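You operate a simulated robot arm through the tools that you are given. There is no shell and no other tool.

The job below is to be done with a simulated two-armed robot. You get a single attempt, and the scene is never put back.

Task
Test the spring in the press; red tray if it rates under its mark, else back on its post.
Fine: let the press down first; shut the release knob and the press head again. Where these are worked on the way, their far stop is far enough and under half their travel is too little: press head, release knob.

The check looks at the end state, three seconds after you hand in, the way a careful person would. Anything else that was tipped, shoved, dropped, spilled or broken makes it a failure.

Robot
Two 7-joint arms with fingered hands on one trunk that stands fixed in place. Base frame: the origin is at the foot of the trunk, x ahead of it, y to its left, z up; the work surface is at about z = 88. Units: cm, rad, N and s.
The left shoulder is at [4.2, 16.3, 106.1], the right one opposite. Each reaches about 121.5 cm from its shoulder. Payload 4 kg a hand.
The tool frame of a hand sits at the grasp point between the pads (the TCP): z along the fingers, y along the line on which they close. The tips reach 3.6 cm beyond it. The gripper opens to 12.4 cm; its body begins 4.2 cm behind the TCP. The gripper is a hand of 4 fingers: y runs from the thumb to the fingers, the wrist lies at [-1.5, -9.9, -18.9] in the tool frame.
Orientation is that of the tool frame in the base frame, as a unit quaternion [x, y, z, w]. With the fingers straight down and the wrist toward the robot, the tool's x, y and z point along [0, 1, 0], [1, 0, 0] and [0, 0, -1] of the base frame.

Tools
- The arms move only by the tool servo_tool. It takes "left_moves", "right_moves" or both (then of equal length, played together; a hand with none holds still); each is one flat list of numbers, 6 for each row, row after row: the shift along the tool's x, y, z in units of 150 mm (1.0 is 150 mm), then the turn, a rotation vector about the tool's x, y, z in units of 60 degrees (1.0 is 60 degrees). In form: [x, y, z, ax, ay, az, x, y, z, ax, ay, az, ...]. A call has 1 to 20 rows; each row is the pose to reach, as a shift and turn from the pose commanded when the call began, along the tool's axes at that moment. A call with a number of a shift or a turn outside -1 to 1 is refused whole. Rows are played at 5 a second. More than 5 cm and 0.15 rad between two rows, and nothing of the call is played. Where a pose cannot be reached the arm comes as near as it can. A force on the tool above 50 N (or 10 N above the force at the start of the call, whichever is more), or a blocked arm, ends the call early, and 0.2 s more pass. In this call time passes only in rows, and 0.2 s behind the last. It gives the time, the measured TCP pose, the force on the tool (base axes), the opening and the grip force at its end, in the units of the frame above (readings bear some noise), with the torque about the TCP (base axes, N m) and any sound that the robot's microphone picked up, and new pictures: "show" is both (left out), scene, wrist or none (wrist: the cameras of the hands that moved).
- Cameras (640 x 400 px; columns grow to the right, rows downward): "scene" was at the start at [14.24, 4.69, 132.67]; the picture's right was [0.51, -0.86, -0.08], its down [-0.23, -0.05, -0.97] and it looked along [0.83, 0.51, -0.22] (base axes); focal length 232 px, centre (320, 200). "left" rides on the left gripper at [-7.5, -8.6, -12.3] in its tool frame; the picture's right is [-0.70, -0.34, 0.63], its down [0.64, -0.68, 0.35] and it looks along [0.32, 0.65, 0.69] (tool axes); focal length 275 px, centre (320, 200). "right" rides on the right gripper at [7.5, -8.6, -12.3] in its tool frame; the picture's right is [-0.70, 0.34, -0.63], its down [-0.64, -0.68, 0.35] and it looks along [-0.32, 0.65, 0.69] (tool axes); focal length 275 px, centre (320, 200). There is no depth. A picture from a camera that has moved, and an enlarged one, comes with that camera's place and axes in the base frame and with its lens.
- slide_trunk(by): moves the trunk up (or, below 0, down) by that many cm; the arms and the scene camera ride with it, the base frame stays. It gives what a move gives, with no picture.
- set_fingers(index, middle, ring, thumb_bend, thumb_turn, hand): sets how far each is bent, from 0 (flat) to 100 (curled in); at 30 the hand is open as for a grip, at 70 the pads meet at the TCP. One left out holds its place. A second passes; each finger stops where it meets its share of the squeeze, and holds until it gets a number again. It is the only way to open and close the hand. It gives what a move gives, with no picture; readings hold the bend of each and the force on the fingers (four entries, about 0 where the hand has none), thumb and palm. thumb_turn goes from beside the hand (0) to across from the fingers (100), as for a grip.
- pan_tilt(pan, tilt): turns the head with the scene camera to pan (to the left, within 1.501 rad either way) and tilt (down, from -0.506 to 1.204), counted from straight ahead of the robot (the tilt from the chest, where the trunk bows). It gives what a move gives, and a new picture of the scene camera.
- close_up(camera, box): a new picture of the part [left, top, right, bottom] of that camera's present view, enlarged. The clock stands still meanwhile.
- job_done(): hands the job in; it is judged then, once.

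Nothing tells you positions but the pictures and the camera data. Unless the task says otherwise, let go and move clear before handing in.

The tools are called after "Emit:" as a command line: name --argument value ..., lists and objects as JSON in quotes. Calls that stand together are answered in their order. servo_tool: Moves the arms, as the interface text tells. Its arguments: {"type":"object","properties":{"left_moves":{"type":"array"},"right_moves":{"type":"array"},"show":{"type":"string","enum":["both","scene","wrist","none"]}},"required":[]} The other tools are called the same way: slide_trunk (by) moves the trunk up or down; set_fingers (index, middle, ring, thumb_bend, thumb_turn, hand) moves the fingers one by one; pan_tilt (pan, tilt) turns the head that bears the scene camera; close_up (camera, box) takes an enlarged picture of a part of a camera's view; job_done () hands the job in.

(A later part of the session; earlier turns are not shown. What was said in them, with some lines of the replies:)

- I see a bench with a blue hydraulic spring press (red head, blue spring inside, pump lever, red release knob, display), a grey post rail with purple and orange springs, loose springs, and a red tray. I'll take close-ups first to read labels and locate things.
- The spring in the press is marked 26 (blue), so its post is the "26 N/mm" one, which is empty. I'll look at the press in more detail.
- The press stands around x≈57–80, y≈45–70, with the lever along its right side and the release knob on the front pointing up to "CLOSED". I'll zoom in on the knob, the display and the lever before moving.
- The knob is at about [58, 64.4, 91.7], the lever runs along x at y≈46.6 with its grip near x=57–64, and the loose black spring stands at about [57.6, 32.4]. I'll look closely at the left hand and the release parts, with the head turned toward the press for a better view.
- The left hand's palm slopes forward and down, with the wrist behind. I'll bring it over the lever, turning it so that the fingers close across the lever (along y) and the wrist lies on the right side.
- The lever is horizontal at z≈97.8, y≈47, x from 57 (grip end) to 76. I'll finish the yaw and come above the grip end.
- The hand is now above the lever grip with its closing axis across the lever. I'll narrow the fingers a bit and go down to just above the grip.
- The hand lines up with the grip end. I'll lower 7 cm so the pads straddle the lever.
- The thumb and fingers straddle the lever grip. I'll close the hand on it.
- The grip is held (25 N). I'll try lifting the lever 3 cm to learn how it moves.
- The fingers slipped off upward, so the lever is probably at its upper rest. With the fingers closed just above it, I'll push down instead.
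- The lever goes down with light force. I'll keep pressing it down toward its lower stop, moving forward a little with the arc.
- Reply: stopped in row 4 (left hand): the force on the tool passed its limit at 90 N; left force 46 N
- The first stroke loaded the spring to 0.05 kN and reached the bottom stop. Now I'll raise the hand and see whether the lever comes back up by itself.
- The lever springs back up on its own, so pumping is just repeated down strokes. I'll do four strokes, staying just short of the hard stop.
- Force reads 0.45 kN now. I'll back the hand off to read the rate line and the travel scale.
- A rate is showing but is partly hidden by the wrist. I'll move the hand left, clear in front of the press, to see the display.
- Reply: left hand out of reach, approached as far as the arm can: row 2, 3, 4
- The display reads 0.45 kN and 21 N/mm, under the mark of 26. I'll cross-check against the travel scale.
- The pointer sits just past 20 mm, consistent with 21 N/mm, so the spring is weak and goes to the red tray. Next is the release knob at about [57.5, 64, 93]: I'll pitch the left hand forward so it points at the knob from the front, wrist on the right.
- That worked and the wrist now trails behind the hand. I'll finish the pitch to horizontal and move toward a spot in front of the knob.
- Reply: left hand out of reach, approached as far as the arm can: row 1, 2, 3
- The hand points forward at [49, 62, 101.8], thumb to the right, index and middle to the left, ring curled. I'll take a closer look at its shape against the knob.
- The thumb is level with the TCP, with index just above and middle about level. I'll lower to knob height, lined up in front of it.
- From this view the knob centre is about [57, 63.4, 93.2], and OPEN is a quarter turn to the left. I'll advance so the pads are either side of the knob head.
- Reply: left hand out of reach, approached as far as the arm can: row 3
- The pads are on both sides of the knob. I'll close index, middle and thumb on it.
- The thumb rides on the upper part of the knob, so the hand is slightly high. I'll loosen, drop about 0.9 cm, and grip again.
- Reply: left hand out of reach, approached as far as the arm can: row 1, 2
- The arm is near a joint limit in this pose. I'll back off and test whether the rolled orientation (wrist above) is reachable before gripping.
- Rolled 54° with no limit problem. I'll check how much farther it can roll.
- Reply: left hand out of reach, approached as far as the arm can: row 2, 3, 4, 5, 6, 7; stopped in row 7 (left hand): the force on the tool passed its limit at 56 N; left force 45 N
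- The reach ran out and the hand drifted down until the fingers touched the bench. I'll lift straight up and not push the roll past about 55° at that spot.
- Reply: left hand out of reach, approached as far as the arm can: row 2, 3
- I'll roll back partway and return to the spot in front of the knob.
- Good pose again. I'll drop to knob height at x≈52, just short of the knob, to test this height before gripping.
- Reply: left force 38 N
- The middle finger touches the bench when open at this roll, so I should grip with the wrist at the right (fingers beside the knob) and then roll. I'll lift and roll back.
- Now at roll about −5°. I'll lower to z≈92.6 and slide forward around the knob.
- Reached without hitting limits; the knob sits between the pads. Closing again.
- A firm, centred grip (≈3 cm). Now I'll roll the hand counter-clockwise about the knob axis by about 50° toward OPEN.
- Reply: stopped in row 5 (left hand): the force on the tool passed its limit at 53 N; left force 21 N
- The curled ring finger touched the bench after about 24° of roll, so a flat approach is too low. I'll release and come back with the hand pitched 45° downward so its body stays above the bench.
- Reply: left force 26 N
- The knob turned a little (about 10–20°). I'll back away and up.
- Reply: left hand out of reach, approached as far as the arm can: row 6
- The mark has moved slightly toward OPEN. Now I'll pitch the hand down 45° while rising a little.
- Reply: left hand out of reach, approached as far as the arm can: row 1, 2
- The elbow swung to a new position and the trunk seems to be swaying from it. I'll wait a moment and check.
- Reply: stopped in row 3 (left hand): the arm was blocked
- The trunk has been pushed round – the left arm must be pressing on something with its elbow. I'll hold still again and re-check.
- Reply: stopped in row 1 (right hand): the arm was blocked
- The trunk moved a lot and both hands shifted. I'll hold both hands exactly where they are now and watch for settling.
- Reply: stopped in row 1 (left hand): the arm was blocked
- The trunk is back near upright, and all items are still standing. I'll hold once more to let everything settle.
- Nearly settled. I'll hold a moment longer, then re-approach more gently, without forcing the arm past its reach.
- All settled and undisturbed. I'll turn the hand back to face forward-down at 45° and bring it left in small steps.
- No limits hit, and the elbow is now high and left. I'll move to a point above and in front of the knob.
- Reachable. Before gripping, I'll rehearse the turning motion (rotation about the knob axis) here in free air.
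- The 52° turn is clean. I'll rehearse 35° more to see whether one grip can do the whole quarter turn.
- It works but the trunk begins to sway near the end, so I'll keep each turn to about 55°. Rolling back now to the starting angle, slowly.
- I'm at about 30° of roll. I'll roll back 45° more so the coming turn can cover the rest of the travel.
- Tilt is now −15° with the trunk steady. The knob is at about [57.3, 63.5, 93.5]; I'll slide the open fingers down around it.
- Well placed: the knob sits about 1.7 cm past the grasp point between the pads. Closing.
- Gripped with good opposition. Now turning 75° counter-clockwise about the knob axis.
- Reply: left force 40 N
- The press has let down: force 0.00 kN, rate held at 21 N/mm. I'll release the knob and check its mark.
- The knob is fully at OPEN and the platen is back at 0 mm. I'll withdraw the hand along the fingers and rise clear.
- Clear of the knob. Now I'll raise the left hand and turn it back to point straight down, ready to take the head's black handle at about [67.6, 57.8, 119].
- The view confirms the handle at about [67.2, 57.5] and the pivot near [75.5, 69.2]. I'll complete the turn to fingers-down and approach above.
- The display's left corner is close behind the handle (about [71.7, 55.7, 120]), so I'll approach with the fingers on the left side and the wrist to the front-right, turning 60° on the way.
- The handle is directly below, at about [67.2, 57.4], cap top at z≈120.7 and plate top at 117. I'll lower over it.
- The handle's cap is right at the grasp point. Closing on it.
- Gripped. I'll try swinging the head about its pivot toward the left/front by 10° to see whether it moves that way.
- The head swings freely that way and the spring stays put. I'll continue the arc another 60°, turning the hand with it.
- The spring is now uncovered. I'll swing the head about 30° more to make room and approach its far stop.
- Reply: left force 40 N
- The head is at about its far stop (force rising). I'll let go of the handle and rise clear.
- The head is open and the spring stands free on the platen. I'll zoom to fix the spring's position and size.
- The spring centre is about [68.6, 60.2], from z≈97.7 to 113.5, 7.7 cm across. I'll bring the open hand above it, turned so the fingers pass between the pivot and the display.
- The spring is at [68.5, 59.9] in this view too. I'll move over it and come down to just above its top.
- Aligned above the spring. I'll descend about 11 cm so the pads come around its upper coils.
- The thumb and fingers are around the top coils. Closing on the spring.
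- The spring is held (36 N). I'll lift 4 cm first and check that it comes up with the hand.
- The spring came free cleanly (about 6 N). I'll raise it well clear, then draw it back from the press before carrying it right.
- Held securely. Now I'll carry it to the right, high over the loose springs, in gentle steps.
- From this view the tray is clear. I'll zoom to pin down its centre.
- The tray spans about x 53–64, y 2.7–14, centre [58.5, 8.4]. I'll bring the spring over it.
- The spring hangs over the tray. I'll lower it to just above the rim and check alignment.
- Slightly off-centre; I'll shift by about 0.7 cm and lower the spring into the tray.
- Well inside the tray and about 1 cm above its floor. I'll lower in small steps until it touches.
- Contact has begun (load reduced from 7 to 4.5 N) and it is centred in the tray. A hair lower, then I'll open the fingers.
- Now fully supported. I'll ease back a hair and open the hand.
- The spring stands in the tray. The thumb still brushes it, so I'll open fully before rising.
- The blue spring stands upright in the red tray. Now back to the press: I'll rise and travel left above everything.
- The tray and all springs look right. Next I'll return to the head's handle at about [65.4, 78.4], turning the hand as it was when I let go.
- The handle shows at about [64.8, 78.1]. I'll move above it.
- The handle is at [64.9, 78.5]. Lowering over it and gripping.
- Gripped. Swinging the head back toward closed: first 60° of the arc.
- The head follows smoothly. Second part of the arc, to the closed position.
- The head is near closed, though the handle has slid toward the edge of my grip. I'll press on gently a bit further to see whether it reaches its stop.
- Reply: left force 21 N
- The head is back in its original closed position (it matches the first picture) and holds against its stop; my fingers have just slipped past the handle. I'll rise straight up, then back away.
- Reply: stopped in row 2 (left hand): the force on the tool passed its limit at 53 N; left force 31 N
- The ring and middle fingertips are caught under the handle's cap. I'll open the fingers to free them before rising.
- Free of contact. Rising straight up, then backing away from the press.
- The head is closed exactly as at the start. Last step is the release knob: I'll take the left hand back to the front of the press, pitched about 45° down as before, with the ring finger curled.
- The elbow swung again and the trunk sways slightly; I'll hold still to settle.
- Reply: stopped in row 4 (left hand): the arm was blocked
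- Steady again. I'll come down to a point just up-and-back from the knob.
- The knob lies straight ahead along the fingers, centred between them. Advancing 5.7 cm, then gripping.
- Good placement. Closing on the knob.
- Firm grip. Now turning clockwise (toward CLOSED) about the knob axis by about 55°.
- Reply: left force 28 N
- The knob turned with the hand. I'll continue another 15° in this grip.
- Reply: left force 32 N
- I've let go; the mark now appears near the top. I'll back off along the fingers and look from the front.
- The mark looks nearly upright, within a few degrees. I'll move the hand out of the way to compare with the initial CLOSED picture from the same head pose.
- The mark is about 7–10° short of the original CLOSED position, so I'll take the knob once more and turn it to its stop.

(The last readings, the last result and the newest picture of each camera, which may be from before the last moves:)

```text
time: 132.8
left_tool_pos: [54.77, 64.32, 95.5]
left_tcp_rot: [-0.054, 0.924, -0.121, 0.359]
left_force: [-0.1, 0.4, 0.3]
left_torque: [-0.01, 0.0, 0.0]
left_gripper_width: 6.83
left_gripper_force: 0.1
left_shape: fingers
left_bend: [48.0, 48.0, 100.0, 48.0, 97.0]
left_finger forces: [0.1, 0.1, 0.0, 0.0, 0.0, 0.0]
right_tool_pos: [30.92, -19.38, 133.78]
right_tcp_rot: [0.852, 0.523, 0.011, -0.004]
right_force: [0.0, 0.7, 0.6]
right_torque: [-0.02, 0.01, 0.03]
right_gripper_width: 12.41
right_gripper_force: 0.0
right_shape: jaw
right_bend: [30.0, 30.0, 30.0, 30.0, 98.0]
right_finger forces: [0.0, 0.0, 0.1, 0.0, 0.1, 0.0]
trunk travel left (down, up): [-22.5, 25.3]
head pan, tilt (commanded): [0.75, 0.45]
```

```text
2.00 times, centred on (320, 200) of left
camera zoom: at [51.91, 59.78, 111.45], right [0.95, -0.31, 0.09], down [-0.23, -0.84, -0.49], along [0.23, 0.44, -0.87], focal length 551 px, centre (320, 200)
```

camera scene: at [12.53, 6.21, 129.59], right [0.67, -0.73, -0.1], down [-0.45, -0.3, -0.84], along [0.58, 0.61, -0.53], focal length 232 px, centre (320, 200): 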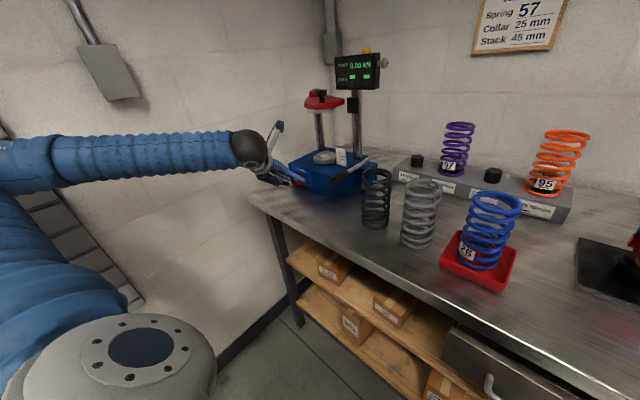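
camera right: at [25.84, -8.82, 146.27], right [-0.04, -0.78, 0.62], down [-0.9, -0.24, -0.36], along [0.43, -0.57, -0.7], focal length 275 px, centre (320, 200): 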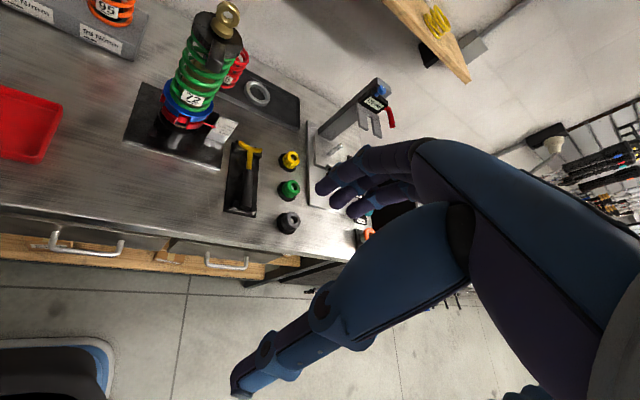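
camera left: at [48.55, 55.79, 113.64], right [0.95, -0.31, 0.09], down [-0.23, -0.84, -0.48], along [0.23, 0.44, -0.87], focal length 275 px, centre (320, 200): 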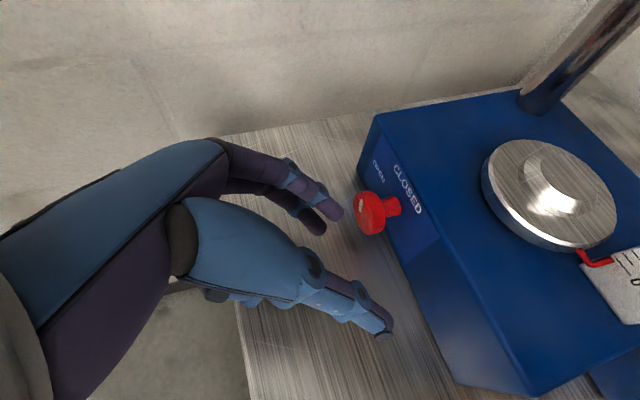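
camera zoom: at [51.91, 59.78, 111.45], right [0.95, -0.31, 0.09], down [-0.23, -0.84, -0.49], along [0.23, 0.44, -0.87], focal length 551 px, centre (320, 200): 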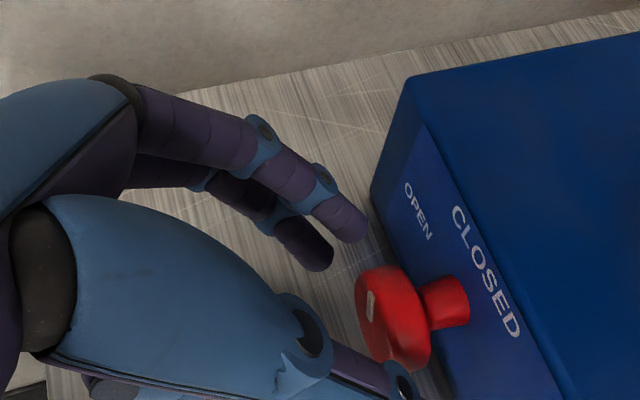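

Emit:
servo_tool --left_moves '[0, -0.003, 0.06, 0, 0, 0, 0, -0.006, 0.12, 0, 0, 0]' --show "none"

Emit:
set_fingers --hand "left" --index 75 --middle 75 --thumb_bend 75

Emit:
close_up --camera "left" --box '[160, 100, 480, 300]'

```text
time: 133.4
left_tool_pos: [55.81, 63.83, 94.35]
left_tcp_rot: [-0.055, 0.924, -0.121, 0.359]
left_force: [-0.1, 0.5, 0.8]
left_torque: [-0.01, 0.0, 0.03]
left_gripper_width: 6.83
left_gripper_force: 0.1
left_shape: fingers
left_bend: [48.0, 48.0, 100.0, 48.0, 97.0]
left_finger forces: [0.0, 0.0, 0.0, 0.0, 0.0, 0.0]
right_tool_pos: [30.72, -19.45, 133.9]
right_tcp_rot: [0.853, 0.522, 0.009, -0.005]
right_force: [0.0, -0.2, -0.2]
right_torque: [0.03, 0.02, 0.01]
right_gripper_width: 12.41
right_gripper_force: 0.0
right_shape: jaw
right_bend: [30.0, 30.0, 30.0, 30.0, 98.0]
right_finger forces: [0.1, 0.0, 0.1, 0.0, 0.0, 0.0]
trunk travel left (down, up): [-22.5, 25.3]
head pan, tilt (commanded): [0.75, 0.45]
```

```text
time: 134.4
left_tool_pos: [55.98, 63.8, 94.13]
left_tcp_rot: [-0.054, 0.924, -0.121, 0.359]
left_force: [-1.3, -0.8, -0.5]
left_torque: [-0.03, -0.01, -0.15]
left_gripper_width: 2.76
left_gripper_force: 27.4
left_shape: fingers
left_bend: [61.0, 63.0, 100.0, 64.0, 96.0]
left_finger forces: [13.3, 13.9, 0.0, 0.0, 27.2, 0.1]
right_tool_pos: [30.84, -19.44, 133.78]
right_tcp_rot: [0.853, 0.522, 0.009, -0.005]
right_force: [-0.1, -0.2, -0.2]
right_torque: [0.02, -0.05, 0.03]
right_gripper_width: 12.38
right_gripper_force: 0.1
right_shape: jaw
right_bend: [30.0, 30.0, 30.0, 30.0, 98.0]
right_finger forces: [0.1, 0.0, 0.1, 0.0, 0.1, 0.0]
trunk travel left (down, up): [-22.5, 25.3]
head pan, tilt (commanded): [0.75, 0.45]
```

```text
2.00 times, centred on (320, 200) of left
camera zoom: at [53.1, 59.26, 110.27], right [0.95, -0.31, 0.09], down [-0.23, -0.84, -0.49], along [0.23, 0.44, -0.87], focal length 551 px, centre (320, 200)
```

zoom: 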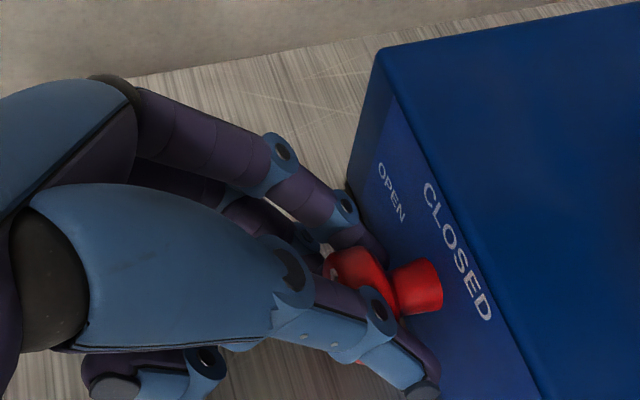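

A balanced grip. Turning about 24° clockwise to bring it onto its stop.

Emit:
servo_tool --left_moves '[0.001, -0.003, 0.001, -0.0737, -0.0014, 0.0677, 0.002, -0.007, 0.002, -0.147, -0.003, 0.135, 0.003, -0.01, 0.003, -0.221, -0.004, 0.203, 0.0035, -0.013, 0.0035, -0.295, -0.0056, 0.271]' --show "none"

Emit:
close_up --camera "left" --box '[160, 100, 480, 300]'

```text
time: 135.4
left_tool_pos: [55.93, 63.59, 94.23]
left_tcp_rot: [0.024, 0.929, 0.074, 0.363]
left_force: [2.2, -18.5, -8.0]
left_torque: [-0.33, 0.13, -0.62]
left_gripper_width: 2.58
left_gripper_force: 32.0
left_shape: fingers
left_bend: [65.0, 64.0, 100.0, 63.0, 96.0]
left_finger forces: [13.4, 15.1, 0.1, 0.1, 34.6, 0.1]
right_tool_pos: [30.75, -19.45, 133.94]
right_tcp_rot: [0.853, 0.521, 0.009, -0.005]
right_force: [-0.9, -0.7, -0.4]
right_torque: [0.02, 0.0, 0.04]
right_gripper_width: 12.38
right_gripper_force: 0.1
right_shape: jaw
right_bend: [30.0, 30.0, 30.0, 30.0, 98.0]
right_finger forces: [0.0, 0.0, 0.0, 0.1, 0.0, 0.0]
trunk travel left (down, up): [-22.5, 25.3]
head pan, tilt (commanded): [0.75, 0.45]
```

```text
2.00 times, centred on (320, 200) of left
camera zoom: at [53.11, 52.84, 106.96], right [0.95, -0.32, -0.05], down [-0.23, -0.57, -0.79], along [0.23, 0.76, -0.61], focal length 551 px, centre (320, 200)
```

zoom: 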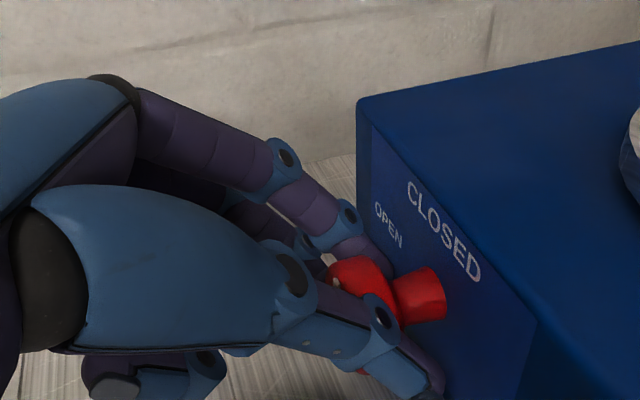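

It's resisting now, likely at the stop. A little more turn to be sure, then release.

Emit:
servo_tool --left_moves '[0.001, -0.003, 0.001, -0.0737, -0.0014, 0.0677, 0.002, -0.007, 0.002, -0.147, -0.003, 0.135]' --show "none"

Emit:
set_fingers --hand "left" --index 48 --middle 48 --thumb_bend 48

Emit:
servo_tool --left_moves '[0, 0, -0.15, 0, 0, 0, 0, 0, -0.3, 0, 0, 0, 0, 0, -0.42, 0, 0, 0, 0, 0, -0.6, 0, 0, 0, 0, 0.15, -0.75, 0, 0, 0, 0, 0.35, -0.85, 0, 0, 0]' --show "none"

Emit:
close_up --camera "scene" --box '[280, 165, 310, 195]'

Emit:
close_up --camera "scene" --box '[240, 135, 330, 195]'

```text
time: 136.0
left_tool_pos: [55.88, 63.35, 94.27]
left_tcp_rot: [0.061, 0.916, 0.17, 0.358]
left_force: [-2.7, -25.9, -13.7]
left_torque: [-0.9, 0.25, -1.01]
left_gripper_width: 2.68
left_gripper_force: 37.4
left_shape: fingers
left_bend: [66.0, 66.0, 100.0, 62.0, 95.0]
left_finger forces: [13.2, 17.5, 0.0, 0.0, 44.1, 0.0]
right_tool_pos: [30.78, -19.52, 133.89]
right_tcp_rot: [0.853, 0.521, 0.01, -0.004]
right_force: [0.0, -0.6, 0.5]
right_torque: [0.03, 0.05, -0.04]
right_gripper_width: 12.38
right_gripper_force: 0.0
right_shape: jaw
right_bend: [30.0, 30.0, 30.0, 30.0, 98.0]
right_finger forces: [0.1, 0.1, 0.1, 0.1, 0.1, 0.0]
trunk travel left (down, up): [-22.5, 25.3]
head pan, tilt (commanded): [0.75, 0.45]
```

```text
time: 137.0
left_tool_pos: [55.82, 63.74, 94.22]
left_tcp_rot: [0.059, 0.916, 0.17, 0.358]
left_force: [0.4, 0.4, 0.7]
left_torque: [-0.01, 0.02, 0.02]
left_gripper_width: 6.81
left_gripper_force: 0.1
left_shape: fingers
left_bend: [48.0, 48.0, 100.0, 48.0, 97.0]
left_finger forces: [0.1, 0.0, 0.0, 0.0, 0.0, 0.1]
right_tool_pos: [30.81, -19.32, 133.99]
right_tcp_rot: [0.853, 0.521, 0.009, -0.005]
right_force: [0.3, -0.6, -0.2]
right_torque: [0.01, 0.02, -0.03]
right_gripper_width: 12.37
right_gripper_force: 0.1
right_shape: jaw
right_bend: [30.0, 30.0, 30.0, 30.0, 98.0]
right_finger forces: [0.0, 0.0, 0.0, 0.1, 0.1, 0.1]
trunk travel left (down, up): [-22.5, 25.3]
head pan, tilt (commanded): [0.75, 0.45]
```

```text
time: 138.4
left_tool_pos: [47.17, 64.87, 104.9]
left_tcp_rot: [0.06, 0.916, 0.17, 0.359]
left_force: [-0.2, 0.4, -0.1]
left_torque: [-0.01, 0.01, 0.02]
left_gripper_width: 6.81
left_gripper_force: 0.0
left_shape: fingers
left_bend: [48.0, 48.0, 100.0, 48.0, 97.0]
left_finger forces: [0.0, 0.0, 0.0, 0.1, 0.0, 0.0]
right_tool_pos: [30.64, -19.38, 133.88]
right_tcp_rot: [0.853, 0.521, 0.01, -0.004]
right_force: [0.0, 0.1, 0.5]
right_torque: [0.0, -0.04, 0.0]
right_gripper_width: 12.39
right_gripper_force: 0.1
right_shape: jaw
right_bend: [30.0, 30.0, 30.0, 30.0, 98.0]
right_finger forces: [0.1, 0.0, 0.0, 0.1, 0.0, 0.0]
trunk travel left (down, up): [-22.5, 25.3]
head pan, tilt (commanded): [0.75, 0.45]
```

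```text
13.33 times, centred on (295, 180) of scene
camera zoom: at [12.49, 6.18, 129.6], right [0.67, -0.73, -0.1], down [-0.45, -0.3, -0.84], along [0.58, 0.61, -0.53], focal length 3096 px, centre (653, 467)
```

zoom: 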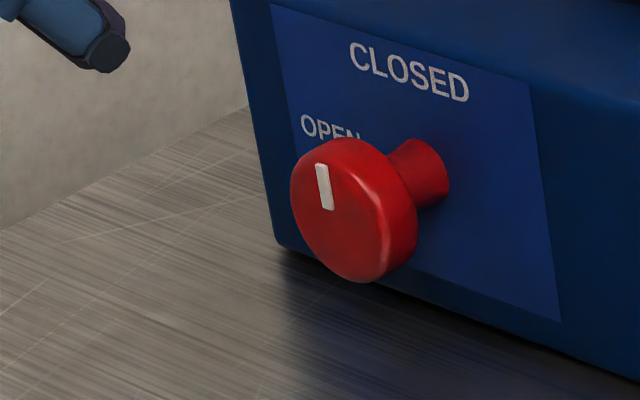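

```text
6.67 times, centred on (285, 165) of scene
camera zoom: at [12.49, 6.18, 129.6], right [0.67, -0.73, -0.1], down [-0.45, -0.3, -0.84], along [0.58, 0.61, -0.53], focal length 1548 px, centre (553, 433)
```

zoom: 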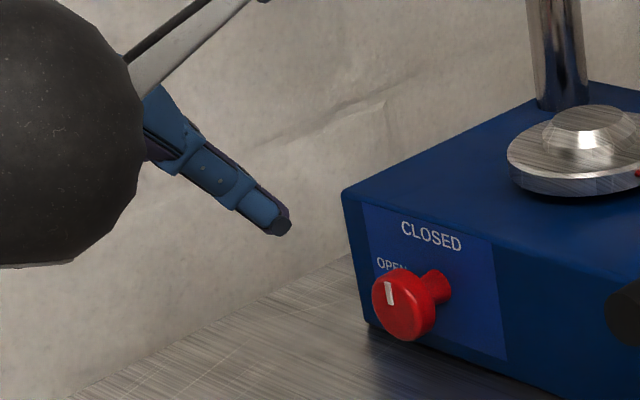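

The mark now matches the original CLOSED picture. I'll withdraw the hand a bit further and make a final check of the whole bench.

Emit:
servo_tool --left_moves '[0, 0, -0.15, 0, 0, 0, 0, 0, -0.3, 0, 0, 0, 0, 0, -0.4, 0, 0, 0, 0, 0, -0.4, 0, 0, 0]' --show "none"

Emit:
pan_tilt --pan 0.45 --tilt 0.42

Emit:
close_up --camera "scene" --box '[200, 20, 420, 270]'

```text
time: 139.4
left_tool_pos: [43.99, 64.24, 109.26]
left_tcp_rot: [0.059, 0.916, 0.17, 0.359]
left_force: [0.8, 1.3, -0.9]
left_torque: [0.0, -0.04, -0.01]
left_gripper_width: 6.8
left_gripper_force: 0.0
left_shape: fingers
left_bend: [48.0, 48.0, 100.0, 48.0, 97.0]
left_finger forces: [0.1, 0.0, 0.1, 0.0, 0.0, 0.0]
left hand out of reach, approached as far as the arm can: row 2, 3, 4
right_tool_pos: [30.91, -19.4, 133.89]
right_tcp_rot: [0.853, 0.521, 0.01, -0.005]
right_force: [0.2, 0.1, 0.5]
right_torque: [0.0, 0.01, 0.01]
right_gripper_width: 12.38
right_gripper_force: 0.0
right_shape: jaw
right_bend: [30.0, 30.0, 30.0, 30.0, 98.0]
right_finger forces: [0.0, 0.0, 0.1, 0.0, 0.0, 0.0]
trunk travel left (down, up): [-22.5, 25.3]
head pan, tilt (commanded): [0.75, 0.45]
```

```text
time: 140.2
left_tool_pos: [43.86, 64.38, 109.29]
left_tcp_rot: [0.06, 0.916, 0.171, 0.358]
left_force: [-0.6, 0.1, -0.1]
left_torque: [0.02, 0.0, 0.02]
left_gripper_width: 6.84
left_gripper_force: 0.0
left_shape: fingers
left_bend: [48.0, 48.0, 100.0, 48.0, 97.0]
left_finger forces: [0.0, 0.1, 0.0, 0.1, 0.0, 0.0]
right_tool_pos: [30.82, -19.4, 133.85]
right_tcp_rot: [0.853, 0.521, 0.009, -0.005]
right_force: [0.3, 0.2, 0.6]
right_torque: [0.03, 0.02, 0.0]
right_gripper_width: 12.4
right_gripper_force: 0.1
right_shape: jaw
right_bend: [30.0, 30.0, 30.0, 30.0, 98.0]
right_finger forces: [0.0, 0.1, 0.1, 0.0, 0.0, 0.0]
trunk travel left (down, up): [-22.5, 25.3]
head pan, tilt (commanded): [0.45, 0.421]
camera scene: at [14.17, 3.97, 129.61], right [0.43, -0.9, -0.07], down [-0.5, -0.18, -0.85], along [0.75, 0.4, -0.53], focal length 232 px, centre (320, 200)
```

scene: 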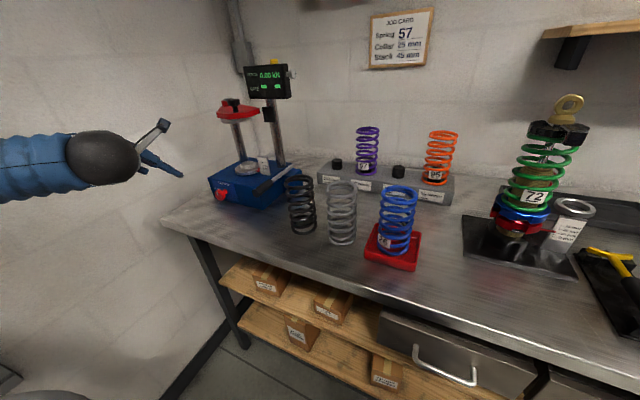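

```text
1.60 times, centred on (310, 145) of scene
camera zoom: at [14.17, 3.97, 129.61], right [0.43, -0.9, -0.07], down [-0.5, -0.18, -0.85], along [0.75, 0.4, -0.53], focal length 372 px, centre (336, 288)
```

zoom: 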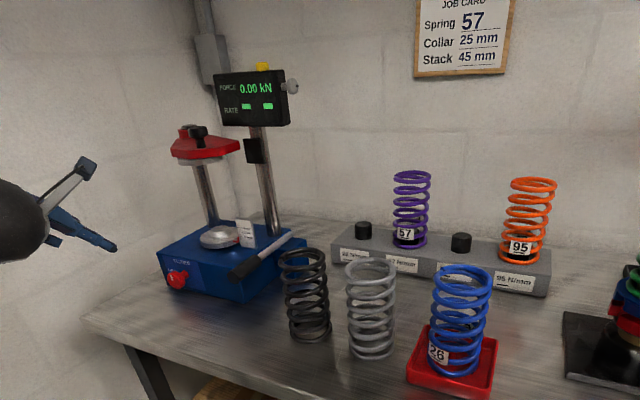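

Everything looks in order here. I'll glance at the right side of the bench to confirm nothing was disturbed there.

Emit:
pan_tilt --pan -0.35 --tilt 0.45

Emit:
pan_tilt --pan 0.54 --tilt 0.094

```text
time: 141.3
left_tool_pos: [43.84, 64.25, 109.28]
left_tcp_rot: [0.059, 0.916, 0.171, 0.358]
left_force: [-0.1, -0.1, 0.1]
left_torque: [0.02, 0.01, 0.02]
left_gripper_width: 6.83
left_gripper_force: 0.1
left_shape: fingers
left_bend: [48.0, 48.0, 100.0, 48.0, 97.0]
left_finger forces: [0.0, 0.0, 0.1, 0.0, 0.1, 0.0]
right_tool_pos: [30.82, -19.4, 133.9]
right_tcp_rot: [0.853, 0.522, 0.009, -0.005]
right_force: [0.0, 0.0, -1.0]
right_torque: [0.0, -0.01, 0.02]
right_gripper_width: 12.4
right_gripper_force: 0.0
right_shape: jaw
right_bend: [30.0, 30.0, 30.0, 30.0, 98.0]
right_finger forces: [0.0, 0.0, 0.1, 0.0, 0.1, 0.0]
trunk travel left (down, up): [-22.5, 25.3]
head pan, tilt (commanded): [-0.351, 0.45]
camera scene: at [14.44, -3.21, 129.29], right [-0.34, -0.94, 0.05], down [-0.54, 0.15, -0.83], along [0.77, -0.31, -0.56], focal length 232 px, centre (320, 200)
```

scene: 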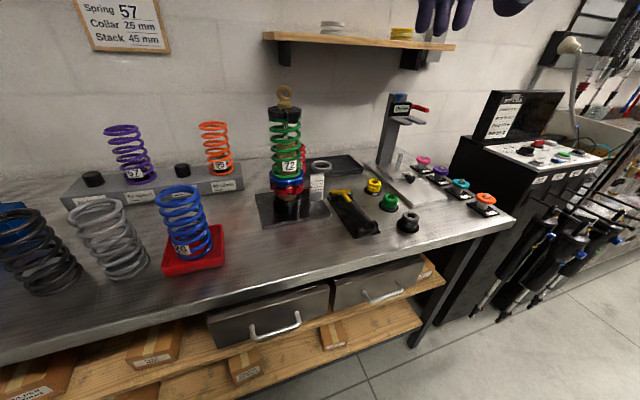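

```text
time: 142.5
left_tool_pos: [43.87, 64.27, 109.28]
left_tcp_rot: [0.06, 0.916, 0.17, 0.358]
left_force: [0.3, -0.6, -0.2]
left_torque: [0.03, 0.01, 0.02]
left_gripper_width: 6.85
left_gripper_force: 0.0
left_shape: fingers
left_bend: [48.0, 48.0, 100.0, 48.0, 97.0]
left_finger forces: [0.0, 0.1, 0.1, 0.1, 0.1, 0.0]
right_tool_pos: [30.84, -19.34, 133.84]
right_tcp_rot: [0.853, 0.522, 0.009, -0.004]
right_force: [0.4, 0.7, -0.4]
right_torque: [-0.02, 0.04, 0.01]
right_gripper_width: 12.38
right_gripper_force: 0.0
right_shape: jaw
right_bend: [30.0, 30.0, 30.0, 30.0, 98.0]
right_finger forces: [0.1, 0.1, 0.1, 0.0, 0.0, 0.0]
trunk travel left (down, up): [-22.5, 25.3]
head pan, tilt (commanded): [0.539, 0.094]
camera scene: at [14.22, 4.65, 132.67], right [0.51, -0.86, -0.08], down [-0.23, -0.05, -0.97], along [0.83, 0.51, -0.22], focal length 232 px, centre (320, 200)
```

scene: 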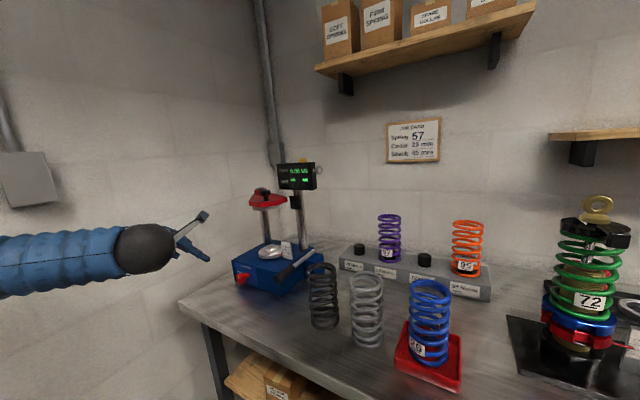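

From the starting viewpoint everything matches the first picture except the blue spring, which now stands in the red tray. One last comparison of the knob and head with the initial zooms.

Emit:
close_up --camera "scene" --box '[230, 260, 270, 290]'

Emit:
close_up --camera "scene" --box '[235, 155, 325, 235]'

```text
13.33 times, centred on (250, 275) of scene
camera zoom: at [14.22, 4.65, 132.67], right [0.51, -0.86, -0.08], down [-0.23, -0.05, -0.97], along [0.83, 0.51, -0.22], focal length 3096 px, centre (1253, -800)
```

zoom: 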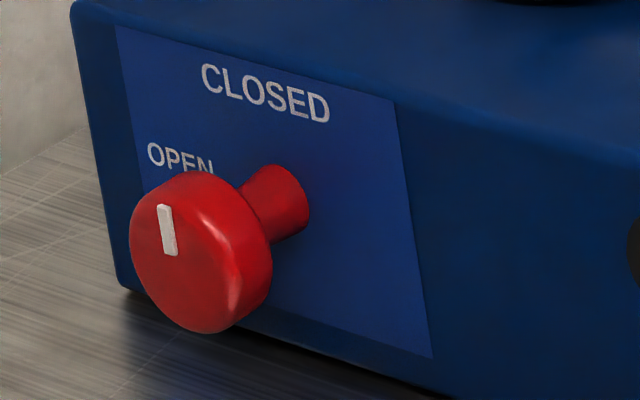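

```text
5.00 times, centred on (280, 195) of scene
camera zoom: at [14.22, 4.65, 132.67], right [0.51, -0.86, -0.08], down [-0.23, -0.05, -0.97], along [0.83, 0.51, -0.22], focal length 1161 px, centre (520, 225)
```

zoom: 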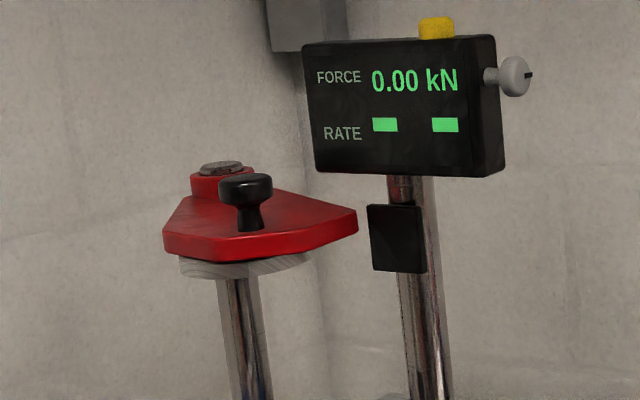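

The knob points to CLOSED and the head sits where it started; both match the first pictures. The spring rated 21 N/mm against its mark of 26, so it is in the red tray. The press is let down and both hands are clear, so I'm handing in.

Emit:
job_done

```text
The job is handed in.
```

The spring in the press, marked 26, rated 21 N/mm at 0.45 kN. That is under its mark, so it now stands upright in the red tray.

- **Press:** I let it down through the release knob before opening the head. It reads 0.00 kN, with the platen back at 0 mm.
- **Release knob and press head:** I turned the knob fully open and swung the head about 95–100°, to about its stop. Both are shut again and match the first pictures.
- **Rest of the bench:** I saw nothing tipped or shifted in the final check from both sides. Both hands are empty and clear.

While I worked the knob, the arm pushed the trunk around and a few fingertips pressed on the bench top. The trunk settled upright, and I saw no damage.
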